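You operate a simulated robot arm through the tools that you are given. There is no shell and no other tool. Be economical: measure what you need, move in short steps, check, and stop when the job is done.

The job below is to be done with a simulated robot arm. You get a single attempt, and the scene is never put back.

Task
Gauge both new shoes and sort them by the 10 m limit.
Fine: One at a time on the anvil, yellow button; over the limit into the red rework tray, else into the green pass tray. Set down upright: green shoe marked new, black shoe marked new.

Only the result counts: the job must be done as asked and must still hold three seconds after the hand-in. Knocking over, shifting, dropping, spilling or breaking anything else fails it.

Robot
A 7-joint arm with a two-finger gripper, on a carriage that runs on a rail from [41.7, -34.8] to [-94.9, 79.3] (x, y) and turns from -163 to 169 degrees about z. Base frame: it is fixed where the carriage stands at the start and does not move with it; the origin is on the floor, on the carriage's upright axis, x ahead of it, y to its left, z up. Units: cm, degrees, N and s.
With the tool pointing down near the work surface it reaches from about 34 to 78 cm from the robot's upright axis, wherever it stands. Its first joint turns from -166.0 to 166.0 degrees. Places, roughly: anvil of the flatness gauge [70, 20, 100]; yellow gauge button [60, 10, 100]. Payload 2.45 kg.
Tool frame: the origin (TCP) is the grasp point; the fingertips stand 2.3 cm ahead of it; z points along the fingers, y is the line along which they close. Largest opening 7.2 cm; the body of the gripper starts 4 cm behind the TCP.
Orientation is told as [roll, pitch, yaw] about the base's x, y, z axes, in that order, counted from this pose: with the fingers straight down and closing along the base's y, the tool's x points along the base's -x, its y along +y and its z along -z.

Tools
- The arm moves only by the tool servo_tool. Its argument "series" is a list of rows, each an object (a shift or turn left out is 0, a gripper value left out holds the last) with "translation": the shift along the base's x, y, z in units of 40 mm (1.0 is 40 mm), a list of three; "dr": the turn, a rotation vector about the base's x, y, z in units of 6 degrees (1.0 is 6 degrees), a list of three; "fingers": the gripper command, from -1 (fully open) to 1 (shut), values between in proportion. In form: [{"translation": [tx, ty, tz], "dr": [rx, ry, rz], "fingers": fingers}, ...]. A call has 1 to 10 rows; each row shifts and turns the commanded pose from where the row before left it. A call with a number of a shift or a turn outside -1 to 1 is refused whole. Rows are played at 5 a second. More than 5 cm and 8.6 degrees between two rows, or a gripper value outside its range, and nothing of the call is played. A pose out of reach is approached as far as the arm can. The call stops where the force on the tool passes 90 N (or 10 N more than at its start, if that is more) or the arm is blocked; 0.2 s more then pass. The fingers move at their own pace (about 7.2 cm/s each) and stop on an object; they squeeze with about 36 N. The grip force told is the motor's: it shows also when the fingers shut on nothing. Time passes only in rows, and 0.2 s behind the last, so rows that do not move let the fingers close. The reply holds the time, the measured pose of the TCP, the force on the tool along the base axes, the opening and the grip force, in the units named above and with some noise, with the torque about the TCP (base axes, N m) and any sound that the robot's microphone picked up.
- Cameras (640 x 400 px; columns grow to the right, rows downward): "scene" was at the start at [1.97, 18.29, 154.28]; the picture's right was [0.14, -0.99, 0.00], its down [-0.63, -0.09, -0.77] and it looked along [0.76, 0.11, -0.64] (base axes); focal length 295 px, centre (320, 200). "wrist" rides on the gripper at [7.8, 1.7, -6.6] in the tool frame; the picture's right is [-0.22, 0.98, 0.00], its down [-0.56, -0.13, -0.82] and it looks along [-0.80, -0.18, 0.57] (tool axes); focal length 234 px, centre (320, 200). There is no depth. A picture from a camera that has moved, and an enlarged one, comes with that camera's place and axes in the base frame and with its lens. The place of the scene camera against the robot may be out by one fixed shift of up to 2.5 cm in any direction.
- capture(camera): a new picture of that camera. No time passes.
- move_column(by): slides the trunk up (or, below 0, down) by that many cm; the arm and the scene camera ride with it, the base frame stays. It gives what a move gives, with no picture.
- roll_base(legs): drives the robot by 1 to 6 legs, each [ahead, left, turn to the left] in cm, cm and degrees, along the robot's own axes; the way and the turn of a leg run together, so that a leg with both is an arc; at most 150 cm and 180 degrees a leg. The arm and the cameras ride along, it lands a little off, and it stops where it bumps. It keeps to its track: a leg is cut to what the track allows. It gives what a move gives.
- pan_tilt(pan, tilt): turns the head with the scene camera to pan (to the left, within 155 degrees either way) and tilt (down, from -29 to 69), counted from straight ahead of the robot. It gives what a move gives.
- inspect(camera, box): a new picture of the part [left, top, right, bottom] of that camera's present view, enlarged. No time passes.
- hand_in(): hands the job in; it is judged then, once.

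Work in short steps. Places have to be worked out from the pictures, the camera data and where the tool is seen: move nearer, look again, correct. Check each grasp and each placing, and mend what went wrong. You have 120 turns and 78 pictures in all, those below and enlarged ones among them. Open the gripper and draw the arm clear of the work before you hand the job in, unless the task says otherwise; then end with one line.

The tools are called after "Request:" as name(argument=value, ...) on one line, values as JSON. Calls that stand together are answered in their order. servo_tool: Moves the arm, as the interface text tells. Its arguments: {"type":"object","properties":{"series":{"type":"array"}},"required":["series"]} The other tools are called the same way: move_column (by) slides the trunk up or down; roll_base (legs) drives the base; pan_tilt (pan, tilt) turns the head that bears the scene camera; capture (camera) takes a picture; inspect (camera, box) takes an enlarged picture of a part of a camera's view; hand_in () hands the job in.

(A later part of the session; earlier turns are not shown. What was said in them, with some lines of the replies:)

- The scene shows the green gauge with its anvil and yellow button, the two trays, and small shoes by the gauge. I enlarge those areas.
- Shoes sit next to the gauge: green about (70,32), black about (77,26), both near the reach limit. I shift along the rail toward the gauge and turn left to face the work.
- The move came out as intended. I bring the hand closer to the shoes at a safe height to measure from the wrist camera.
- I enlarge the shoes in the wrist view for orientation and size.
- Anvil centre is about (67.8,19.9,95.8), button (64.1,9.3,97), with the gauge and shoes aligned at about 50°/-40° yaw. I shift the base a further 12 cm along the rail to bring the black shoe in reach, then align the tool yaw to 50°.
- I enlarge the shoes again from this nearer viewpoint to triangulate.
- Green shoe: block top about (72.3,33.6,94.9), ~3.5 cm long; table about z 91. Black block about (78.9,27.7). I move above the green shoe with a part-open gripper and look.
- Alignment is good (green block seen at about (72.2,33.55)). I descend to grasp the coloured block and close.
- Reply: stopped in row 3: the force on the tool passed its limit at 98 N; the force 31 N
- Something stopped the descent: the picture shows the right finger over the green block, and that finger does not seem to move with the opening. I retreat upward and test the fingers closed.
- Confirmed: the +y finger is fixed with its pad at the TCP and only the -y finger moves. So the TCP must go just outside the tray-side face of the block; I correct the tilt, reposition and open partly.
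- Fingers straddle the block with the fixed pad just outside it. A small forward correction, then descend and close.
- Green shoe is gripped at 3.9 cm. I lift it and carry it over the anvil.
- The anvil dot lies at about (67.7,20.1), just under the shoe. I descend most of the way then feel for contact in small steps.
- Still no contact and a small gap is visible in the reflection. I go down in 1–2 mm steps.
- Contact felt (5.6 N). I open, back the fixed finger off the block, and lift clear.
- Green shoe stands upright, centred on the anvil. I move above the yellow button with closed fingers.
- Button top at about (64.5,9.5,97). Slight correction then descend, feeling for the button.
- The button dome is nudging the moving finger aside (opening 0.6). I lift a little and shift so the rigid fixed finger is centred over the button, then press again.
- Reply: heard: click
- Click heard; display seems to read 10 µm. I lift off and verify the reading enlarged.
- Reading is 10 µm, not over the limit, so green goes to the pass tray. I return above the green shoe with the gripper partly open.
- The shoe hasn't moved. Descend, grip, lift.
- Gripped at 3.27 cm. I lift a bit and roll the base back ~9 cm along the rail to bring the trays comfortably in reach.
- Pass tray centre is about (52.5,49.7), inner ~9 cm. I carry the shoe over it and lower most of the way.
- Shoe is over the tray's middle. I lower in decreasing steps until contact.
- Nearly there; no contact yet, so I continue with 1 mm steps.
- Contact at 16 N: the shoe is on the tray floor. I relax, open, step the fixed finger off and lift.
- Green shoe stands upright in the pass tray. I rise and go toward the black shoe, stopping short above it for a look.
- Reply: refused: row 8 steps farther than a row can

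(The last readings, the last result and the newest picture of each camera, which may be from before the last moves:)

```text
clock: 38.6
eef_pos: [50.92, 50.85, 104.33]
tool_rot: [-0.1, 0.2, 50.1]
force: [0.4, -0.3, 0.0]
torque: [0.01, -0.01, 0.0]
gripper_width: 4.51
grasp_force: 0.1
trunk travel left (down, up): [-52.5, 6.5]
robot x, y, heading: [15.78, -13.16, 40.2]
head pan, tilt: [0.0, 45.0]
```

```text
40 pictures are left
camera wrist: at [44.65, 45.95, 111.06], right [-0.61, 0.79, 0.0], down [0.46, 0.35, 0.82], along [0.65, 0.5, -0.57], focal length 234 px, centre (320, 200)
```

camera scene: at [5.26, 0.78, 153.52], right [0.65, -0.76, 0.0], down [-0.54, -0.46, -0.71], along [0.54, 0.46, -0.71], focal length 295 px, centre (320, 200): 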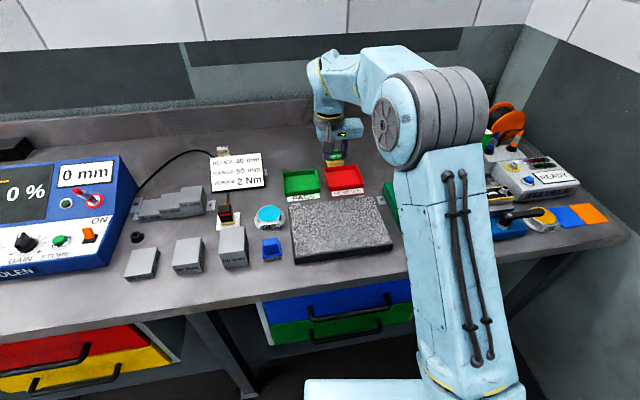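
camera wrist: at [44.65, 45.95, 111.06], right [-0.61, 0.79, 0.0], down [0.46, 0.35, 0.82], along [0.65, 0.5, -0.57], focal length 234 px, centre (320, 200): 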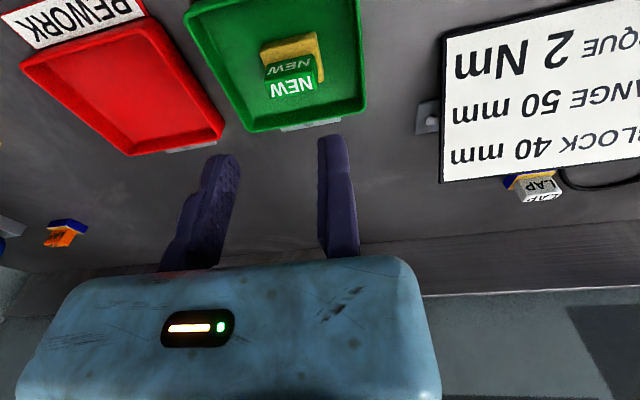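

One row was too long; I resend with it split.

Request:
servo_tool(series=[{"translation": [0, 0, 0.7], "fingers": -0.55}, {"translation": [0.9, -0.75, 0]}, {"translation": [0.9, -0.75, 0]}, {"translation": [0.9, -0.75, 0]}, {"translation": [0.9, -0.75, 0]}, {"translation": [0.9, -0.75, 0]}, {"translation": [0.9, -0.75, 0]}, {"translation": [0.9, -0.75, 0]}, {"translation": [0, 0, -0.5]}, {"translation": [0, 0, 0]}])

Request:
capture(camera="wrist")

```text
clock: 40.8
eef_pos: [76.17, 29.82, 105.22]
tool_rot: [0.0, 0.0, 50.1]
force: [0.2, 0.1, -0.4]
torque: [-0.01, 0.01, 0.02]
gripper_width: 5.56
grasp_force: 0.1
trunk travel left (down, up): [-52.5, 6.5]
robot x, y, heading: [16.37, -13.28, 40.2]
head pan, tilt: [0.0, 45.0]
```

```text
39 pictures are left
camera wrist: at [69.88, 25.02, 111.9], right [-0.61, 0.79, 0.0], down [0.46, 0.35, 0.82], along [0.65, 0.5, -0.57], focal length 234 px, centre (320, 200)
```

wrist: 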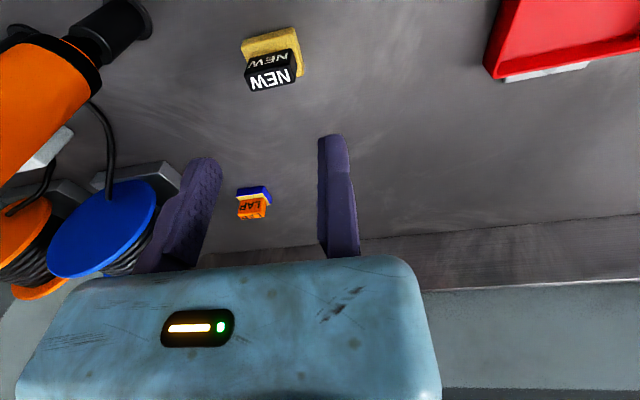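

Black block centre at (78.9,27.6), confirmed. I set the fixed pad half a centimetre beside it and descend to just above the final height for a check.

Request:
servo_tool(series=[{"translation": [0.27, -0.21, 0]}, {"translation": [0, 0, -0.7]}, {"translation": [0, 0, -0.75]}, {"translation": [0, 0, 0]}])

Request:
capture(camera="wrist")

```text
clock: 41.8
eef_pos: [77.3, 28.99, 99.21]
tool_rot: [-0.1, 0.1, 50.0]
force: [-0.2, 0.4, -0.1]
torque: [0.05, -0.03, -0.01]
gripper_width: 5.55
grasp_force: 0.0
trunk travel left (down, up): [-52.5, 6.5]
robot x, y, heading: [16.31, -13.58, 40.3]
head pan, tilt: [0.0, 45.0]
```

```text
38 pictures are left
camera wrist: at [70.91, 24.09, 106.0], right [-0.61, 0.79, 0.0], down [0.46, 0.35, 0.82], along [0.65, 0.5, -0.57], focal length 234 px, centre (320, 200)
```

wrist: 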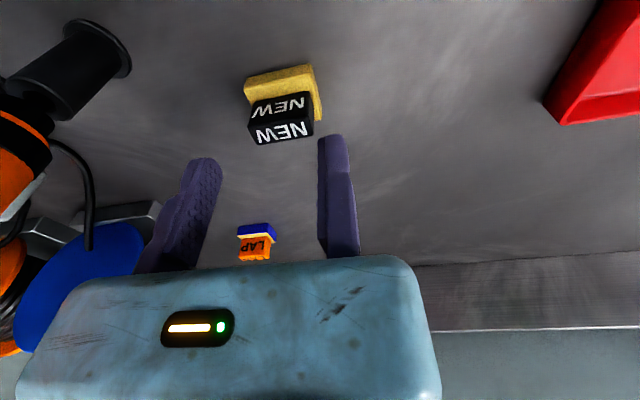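

Straddled well. Nudge forward 2 mm, descend, and close.

Request:
servo_tool(series=[{"translation": [0.04, 0.05, 0]}, {"translation": [0, 0, -0.45]}, {"translation": [0, 0, -0.4]}, {"fingers": 1}, {"fingers": 1}, {"fingers": 1}, {"fingers": 1}])

Request:
capture(camera="wrist")

```text
clock: 43.4
eef_pos: [77.46, 29.27, 95.96]
tool_rot: [0.0, 0.0, 50.1]
force: [-1.4, 0.5, -0.6]
torque: [-0.03, -0.05, 0.02]
gripper_width: 3.27
grasp_force: 35.3
trunk travel left (down, up): [-52.5, 6.5]
robot x, y, heading: [15.91, -13.77, 40.0]
head pan, tilt: [0.0, 45.0]
```

```text
37 pictures are left
camera wrist: at [71.18, 24.41, 102.71], right [-0.61, 0.79, 0.0], down [0.46, 0.35, 0.82], along [0.65, 0.5, -0.57], focal length 234 px, centre (320, 200)
```

wrist: 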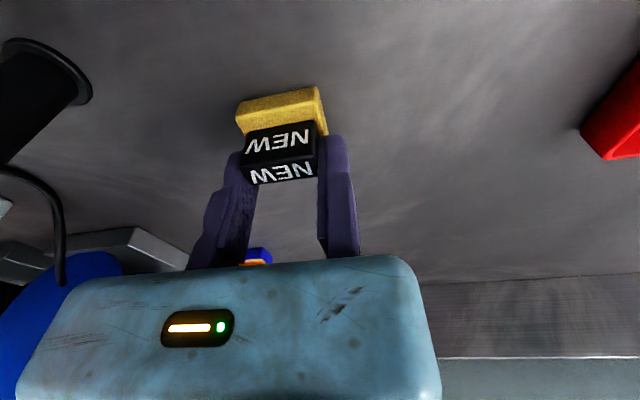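

Black shoe gripped at 3.27 cm. Lift and carry over the anvil.

Request:
servo_tool(series=[{"translation": [0, 0, 0.5]}, {"translation": [0, 0, 0.9]}, {"translation": [0, 0, 1.0]}, {"translation": [-0.7, -0.5, 0]}, {"translation": [-0.7, -0.5, 0]}, {"translation": [-0.7, -0.5, 0]}, {"translation": [-0.67, -0.52, 0]}, {"translation": [0, 0, 0]}])

Request:
capture(camera="wrist")

```text
clock: 45.2
eef_pos: [66.31, 20.97, 105.79]
tool_rot: [-0.1, -0.1, 50.1]
force: [0.4, -0.8, 0.0]
torque: [0.01, 0.0, -0.01]
gripper_width: 3.27
grasp_force: 35.9
trunk travel left (down, up): [-52.5, 6.5]
robot x, y, heading: [16.1, -13.32, 40.5]
head pan, tilt: [0.0, 45.0]
```

```text
36 pictures are left
camera wrist: at [59.92, 16.17, 112.44], right [-0.61, 0.79, 0.0], down [0.46, 0.35, 0.82], along [0.65, 0.5, -0.57], focal length 234 px, centre (320, 200)
```

wrist: 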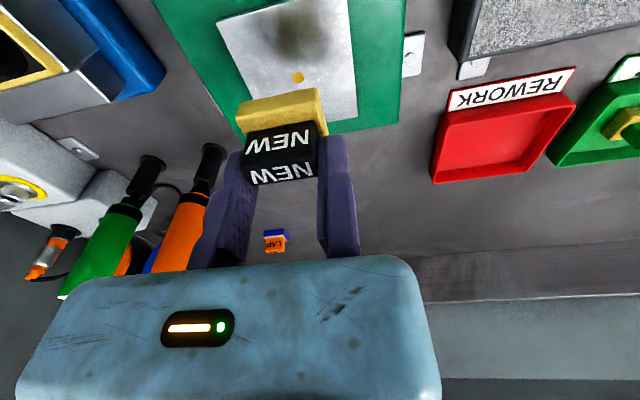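

Dot at (67.7,20.1) again; shoe is well placed. Descend to contact.

Request:
servo_tool(series=[{"translation": [0.02, 0.04, -0.6]}, {"translation": [0, 0, -0.5]}, {"translation": [0, 0, -0.1]}, {"translation": [0, 0, 0]}])

Request:
servo_tool(series=[{"translation": [0, 0, -0.04]}, {"translation": [0, 0, -0.04]}, {"translation": [0, 0, 0]}])

Request:
servo_tool(series=[{"translation": [0, 0, -0.03]}, {"translation": [0, 0, 0]}])

```text
clock: 46.2
eef_pos: [66.33, 21.24, 100.85]
tool_rot: [0.0, 0.1, 50.2]
force: [-0.1, -0.4, -0.1]
torque: [-0.01, 0.0, 0.02]
gripper_width: 3.28
grasp_force: 37.0
trunk travel left (down, up): [-52.5, 6.5]
robot x, y, heading: [15.85, -13.25, 40.2]
head pan, tilt: [0.0, 45.0]
```

```text
clock: 47.0
eef_pos: [66.43, 21.26, 100.65]
tool_rot: [0.0, 0.0, 50.1]
force: [0.3, 0.6, 3.3]
torque: [-0.01, -0.04, 0.05]
gripper_width: 3.27
grasp_force: 35.9
trunk travel left (down, up): [-52.5, 6.5]
robot x, y, heading: [16.06, -13.37, 40.0]
head pan, tilt: [0.0, 45.0]
```

```text
clock: 47.6
eef_pos: [66.28, 21.25, 100.5]
tool_rot: [-0.1, -0.1, 50.2]
force: [1.7, 0.3, 15.2]
torque: [-0.23, -0.11, 0.03]
gripper_width: 3.29
grasp_force: 35.7
trunk travel left (down, up): [-52.5, 6.5]
robot x, y, heading: [16.1, -13.52, 40.0]
head pan, tilt: [0.0, 45.0]
```

Contact on the anvil. I relax, open, back off, and lift.

Request:
servo_tool(series=[{"translation": [0, 0, 0.03]}, {"fingers": -0.4}, {"fingers": -0.4}, {"fingers": -0.4}, {"translation": [-0.08, 0.065, 0]}, {"translation": [0, 0, 0.3]}, {"translation": [0, 0, 0.8]}, {"translation": [0, 0, 0.8], "fingers": 1}, {"fingers": 1}])

Request:
servo_tool(series=[{"translation": [-0.07, -0.75, 0]}, {"translation": [-0.07, -0.75, 0]}, {"translation": [-0.07, -0.76, 0]}, {"translation": [-0.06, -0.76, 0]}, {"translation": [0, 0, -0.6]}, {"translation": [0, 0, 0]}])

Request:
capture(camera="wrist")

```text
clock: 49.6
eef_pos: [65.98, 21.41, 108.43]
tool_rot: [0.0, 0.1, 50.1]
force: [-1.0, 0.1, 0.1]
torque: [0.0, 0.0, 0.04]
gripper_width: 0.01
grasp_force: 25.0
trunk travel left (down, up): [-52.5, 6.5]
robot x, y, heading: [16.17, -13.33, 40.2]
head pan, tilt: [0.0, 45.0]
```

```text
clock: 51.0
eef_pos: [64.79, 9.38, 105.73]
tool_rot: [0.0, 0.0, 50.2]
force: [0.7, -0.3, -0.2]
torque: [-0.02, 0.01, 0.0]
gripper_width: 0.04
grasp_force: 28.5
trunk travel left (down, up): [-52.5, 6.5]
robot x, y, heading: [16.24, -13.72, 40.3]
head pan, tilt: [0.0, 45.0]
```

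```text
35 pictures are left
camera wrist: at [58.65, 4.58, 112.42], right [-0.61, 0.79, 0.0], down [0.46, 0.35, 0.82], along [0.65, 0.5, -0.57], focal length 234 px, centre (320, 200)
```

wrist: 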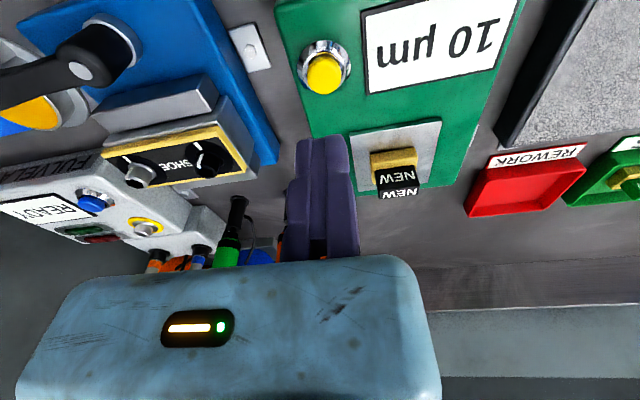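

Black shoe stands on the anvil. I press the button at the same place as before.

Request:
servo_tool(series=[{"translation": [0.03, 0, -0.7]}, {"translation": [0, 0, -0.6]}, {"translation": [0, 0, -0.2]}, {"translation": [0, 0, -0.08]}, {"translation": [0, 0, 0]}])

Request:
inspect(camera="scene", box=[360, 160, 500, 270])

```text
clock: 52.2
eef_pos: [65.07, 9.52, 99.34]
tool_rot: [-0.1, 0.0, 50.1]
force: [1.8, -0.6, 4.3]
torque: [0.0, 0.01, -0.02]
gripper_width: 0.0
grasp_force: 28.2
trunk travel left (down, up): [-52.5, 6.5]
robot x, y, heading: [15.97, -13.09, 40.3]
head pan, tilt: [0.0, 45.0]
heard: click
```

```text
3.64 times, centred on (430, 215) of scene
camera zoom: at [5.25, 0.73, 153.52], right [0.65, -0.76, 0.0], down [-0.54, -0.46, -0.71], along [0.54, 0.46, -0.71], focal length 1074 px, centre (-80, 146)
```

zoom: 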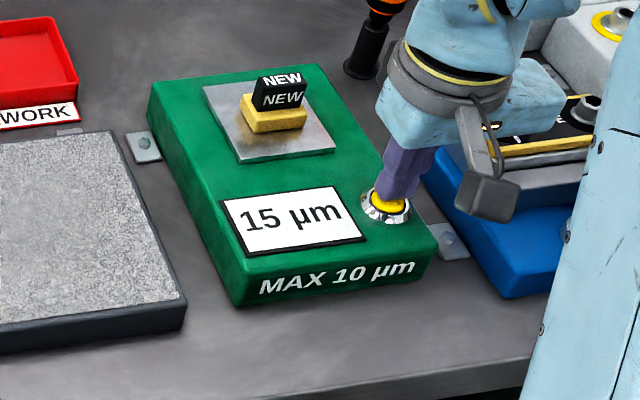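

15 µm: over the limit, so the black shoe goes to rework. I lift, return above it, and open.

Request:
servo_tool(series=[{"translation": [0, 0, 0.7]}, {"translation": [0, 0, 0.9]}, {"translation": [0, 0, 0.5]}, {"translation": [0.06, 0.76, 0]}, {"translation": [0.06, 0.76, 0], "fingers": -0.5}, {"translation": [0.06, 0.76, 0]}, {"translation": [0.06, 0.77, 0]}, {"translation": [0, 0, 0]}])

Request:
capture(camera="wrist")

```text
clock: 54.0
eef_pos: [66.11, 21.73, 107.97]
tool_rot: [0.0, 0.0, 50.1]
force: [-0.2, 0.1, 0.5]
torque: [-0.03, 0.01, 0.01]
gripper_width: 5.39
grasp_force: 0.2
trunk travel left (down, up): [-52.5, 6.5]
robot x, y, heading: [16.19, -13.22, 40.2]
head pan, tilt: [0.0, 45.0]
```

```text
33 pictures are left
camera wrist: at [59.73, 16.83, 114.68], right [-0.61, 0.79, 0.0], down [0.46, 0.35, 0.82], along [0.65, 0.5, -0.57], focal length 234 px, centre (320, 200)
```

wrist: 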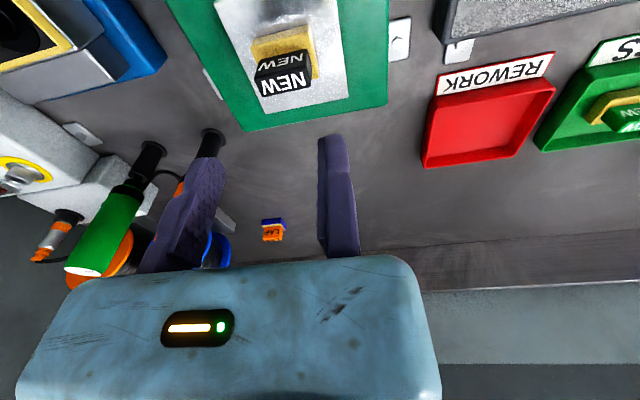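

Shoe unmoved. Grip and lift it.

Request:
servo_tool(series=[{"translation": [-0.03, -0.035, -0.8]}, {"translation": [0, 0, -0.7]}, {"translation": [0, 0, -0.35]}, {"fingers": 1}, {"fingers": 1}, {"fingers": 1}, {"translation": [0, 0, 0.3]}, {"translation": [0, 0, 0.8]}, {"translation": [0, 0, 0.9]}, {"translation": [0, 0, 0]}])

Request:
servo_tool(series=[{"translation": [-0.2, 0.9, 0]}, {"translation": [-0.2, 0.9, 0]}, {"translation": [-0.2, 0.9, 0]}, {"translation": [-0.2, 0.9, 0]}, {"translation": [-0.2, 0.9, 0]}, {"translation": [-0.2, 0.85, 0]}, {"translation": [0, 0, 0]}])

Request:
capture(camera="wrist")

```text
clock: 56.2
eef_pos: [65.89, 21.32, 108.6]
tool_rot: [0.0, 0.2, 50.1]
force: [-0.4, -0.4, -1.0]
torque: [0.01, -0.01, 0.01]
gripper_width: 3.31
grasp_force: 36.6
trunk travel left (down, up): [-52.5, 6.5]
robot x, y, heading: [15.99, -13.49, 40.3]
head pan, tilt: [0.0, 45.0]
```

```text
clock: 57.8
eef_pos: [61.07, 42.73, 108.54]
tool_rot: [0.0, 0.1, 50.0]
force: [1.0, 0.4, -1.4]
torque: [0.0, -0.03, -0.01]
gripper_width: 3.26
grasp_force: 36.0
trunk travel left (down, up): [-52.5, 6.5]
robot x, y, heading: [15.88, -13.49, 40.1]
head pan, tilt: [0.0, 45.0]
```

```text
32 pictures are left
camera wrist: at [54.72, 37.84, 115.18], right [-0.61, 0.79, 0.0], down [0.46, 0.35, 0.82], along [0.65, 0.5, -0.57], focal length 234 px, centre (320, 200)
```

wrist: 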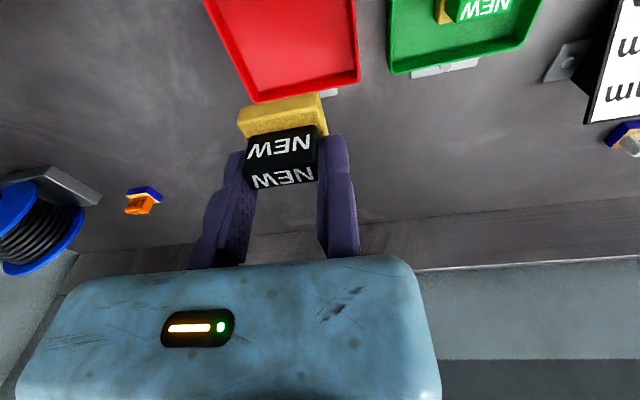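

Red tray centre estimated (62.7,41.4). Small correction, then lower to just above the rim and check.

Request:
servo_tool(series=[{"translation": [0.09, -0.07, -0.6]}, {"translation": [0, 0, -0.8]}, {"translation": [0, 0, -0.7]}, {"translation": [0, 0, 0]}])

Request:
capture(camera="wrist")

```text
clock: 58.8
eef_pos: [61.49, 42.69, 100.21]
tool_rot: [0.0, 0.0, 50.0]
force: [-0.2, -0.1, -0.7]
torque: [-0.01, 0.01, -0.01]
gripper_width: 3.26
grasp_force: 36.0
trunk travel left (down, up): [-52.5, 6.5]
robot x, y, heading: [15.96, -13.22, 40.2]
head pan, tilt: [0.0, 45.0]
```

```text
31 pictures are left
camera wrist: at [55.19, 37.76, 106.79], right [-0.61, 0.79, 0.0], down [0.46, 0.35, 0.82], along [0.65, 0.5, -0.57], focal length 234 px, centre (320, 200)
```

wrist: 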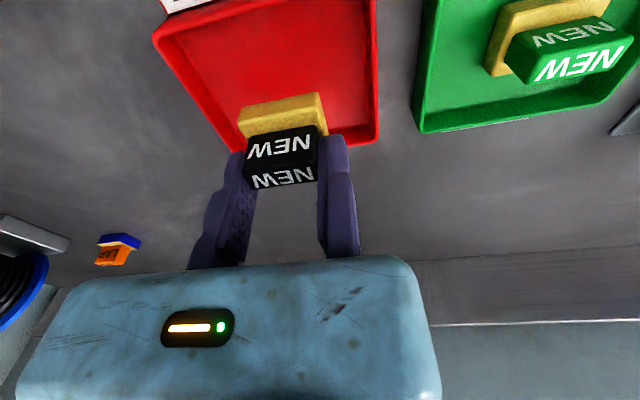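

Well placed; I shift 4 mm back toward the tray middle and lower to contact.

Request:
servo_tool(series=[{"translation": [-0.06, -0.08, -0.4]}, {"translation": [0, 0, -0.3]}, {"translation": [0, 0, -0.1]}, {"translation": [0, 0, 0]}])

Request:
servo_tool(series=[{"translation": [0, 0, -0.04]}, {"translation": [0, 0, -0.03]}, {"translation": [0, 0, 0]}])

Request:
servo_tool(series=[{"translation": [0, 0, -0.03]}, {"translation": [0, 0, 0]}])

```text
clock: 59.8
eef_pos: [61.16, 42.35, 96.94]
tool_rot: [0.0, 0.0, 50.1]
force: [-0.6, -0.3, 0.3]
torque: [-0.02, 0.03, 0.01]
gripper_width: 3.28
grasp_force: 35.4
trunk travel left (down, up): [-52.5, 6.5]
robot x, y, heading: [16.05, -13.31, 40.4]
head pan, tilt: [0.0, 45.0]
```

```text
clock: 60.6
eef_pos: [61.24, 42.4, 96.58]
tool_rot: [0.0, 0.1, 50.2]
force: [0.7, -0.2, -0.8]
torque: [-0.02, 0.0, 0.01]
gripper_width: 3.31
grasp_force: 36.2
trunk travel left (down, up): [-52.5, 6.5]
robot x, y, heading: [16.35, -12.86, 40.3]
head pan, tilt: [0.0, 45.0]
```

```text
clock: 61.2
eef_pos: [61.15, 42.33, 96.45]
tool_rot: [0.0, 0.2, 50.1]
force: [0.6, 0.4, -0.5]
torque: [0.01, 0.0, 0.04]
gripper_width: 3.3
grasp_force: 35.8
trunk travel left (down, up): [-52.5, 6.5]
robot x, y, heading: [16.06, -13.29, 40.0]
head pan, tilt: [0.0, 45.0]
```

No contact yet; further millimetre steps.

Request:
servo_tool(series=[{"translation": [0, 0, -0.03]}, {"translation": [0, 0, 0]}])

Request:
servo_tool(series=[{"translation": [0, 0, -0.03]}, {"translation": [0, 0, 0]}])

```text
clock: 61.8
eef_pos: [61.13, 42.32, 96.28]
tool_rot: [0.0, 0.0, 50.1]
force: [-0.4, 0.5, 0.8]
torque: [-0.01, -0.04, 0.0]
gripper_width: 3.29
grasp_force: 36.0
trunk travel left (down, up): [-52.5, 6.5]
robot x, y, heading: [16.03, -13.73, 40.4]
head pan, tilt: [0.0, 45.0]
```

```text
clock: 62.4
eef_pos: [61.26, 42.43, 96.34]
tool_rot: [0.0, -0.1, 50.2]
force: [2.2, 3.3, 10.4]
torque: [-0.01, -0.14, 0.06]
gripper_width: 3.28
grasp_force: 36.3
trunk travel left (down, up): [-52.5, 6.5]
robot x, y, heading: [16.51, -13.22, 40.2]
head pan, tilt: [0.0, 45.0]
```

Contact at 10 N. Release, back off, and lift clear.

Request:
servo_tool(series=[{"translation": [0, 0, 0.03]}, {"fingers": -0.25}, {"fingers": -0.25}, {"fingers": -0.25}, {"translation": [-0.07, 0.06, 0]}, {"translation": [0, 0, 0.3]}, {"translation": [0, 0, 0.9]}, {"translation": [0, 0, 0.9]}, {"translation": [-0.4, -0.5, 0.7], "fingers": -1}, {"translation": [0, 0, 0]}])

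Request:
servo_tool(series=[{"translation": [-0.6, -0.7, 0.5]}, {"translation": [-0.6, -0.7, 0.5]}, {"translation": [-0.6, -0.7, 0]}, {"translation": [0, 0, 0]}])

Request:
capture(camera="wrist")

Request:
inspect(camera="scene", box=[270, 130, 510, 280])

```text
clock: 64.6
eef_pos: [59.46, 40.36, 107.57]
tool_rot: [0.1, -0.1, 50.2]
force: [0.0, -0.3, 0.2]
torque: [0.02, 0.02, -0.01]
gripper_width: 7.19
grasp_force: 0.1
trunk travel left (down, up): [-52.5, 6.5]
robot x, y, heading: [16.2, -13.27, 40.4]
head pan, tilt: [0.0, 45.0]
```

```text
clock: 65.6
eef_pos: [52.33, 32.11, 111.38]
tool_rot: [0.0, 0.0, 50.2]
force: [-0.3, -0.4, -0.3]
torque: [0.0, -0.03, 0.01]
gripper_width: 7.2
grasp_force: 0.1
trunk travel left (down, up): [-52.5, 6.5]
robot x, y, heading: [15.79, -13.59, 40.1]
head pan, tilt: [0.0, 45.0]
```

```text
30 pictures are left
camera wrist: at [45.99, 27.14, 118.02], right [-0.61, 0.79, 0.0], down [0.46, 0.35, 0.82], along [0.65, 0.5, -0.57], focal length 234 px, centre (320, 200)
```

wrist: 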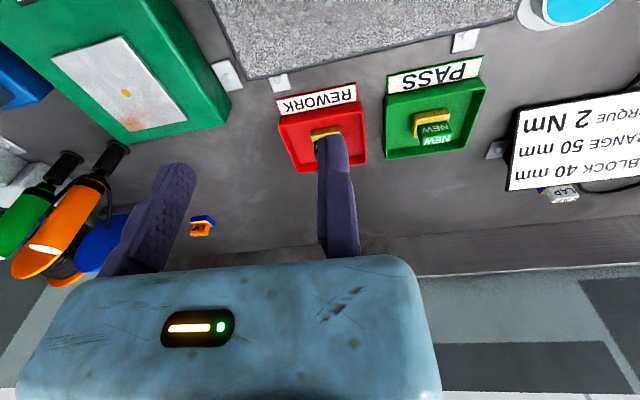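

```text
2.67 times, centred on (390, 205) of scene
camera zoom: at [5.22, 0.7, 153.52], right [0.65, -0.76, 0.0], down [-0.54, -0.46, -0.71], along [0.54, 0.46, -0.71], focal length 788 px, centre (133, 187)
```

zoom: 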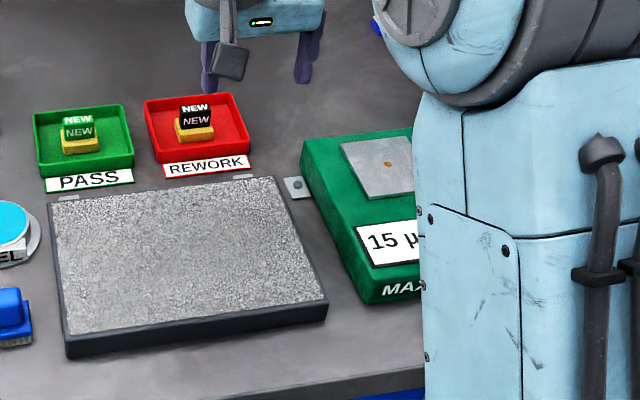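

Both shoes stand upright in the correct trays, the arm is clear and the gripper open. Handing in.

Request:
hand_in()

```text
The job is handed in.
```

I gauged both new shoes and sorted them: the green shoe read 10 µm, not over the 10 µm limit, and is upright in the green pass tray; the black shoe read 15 µm and is upright in the red rework tray.
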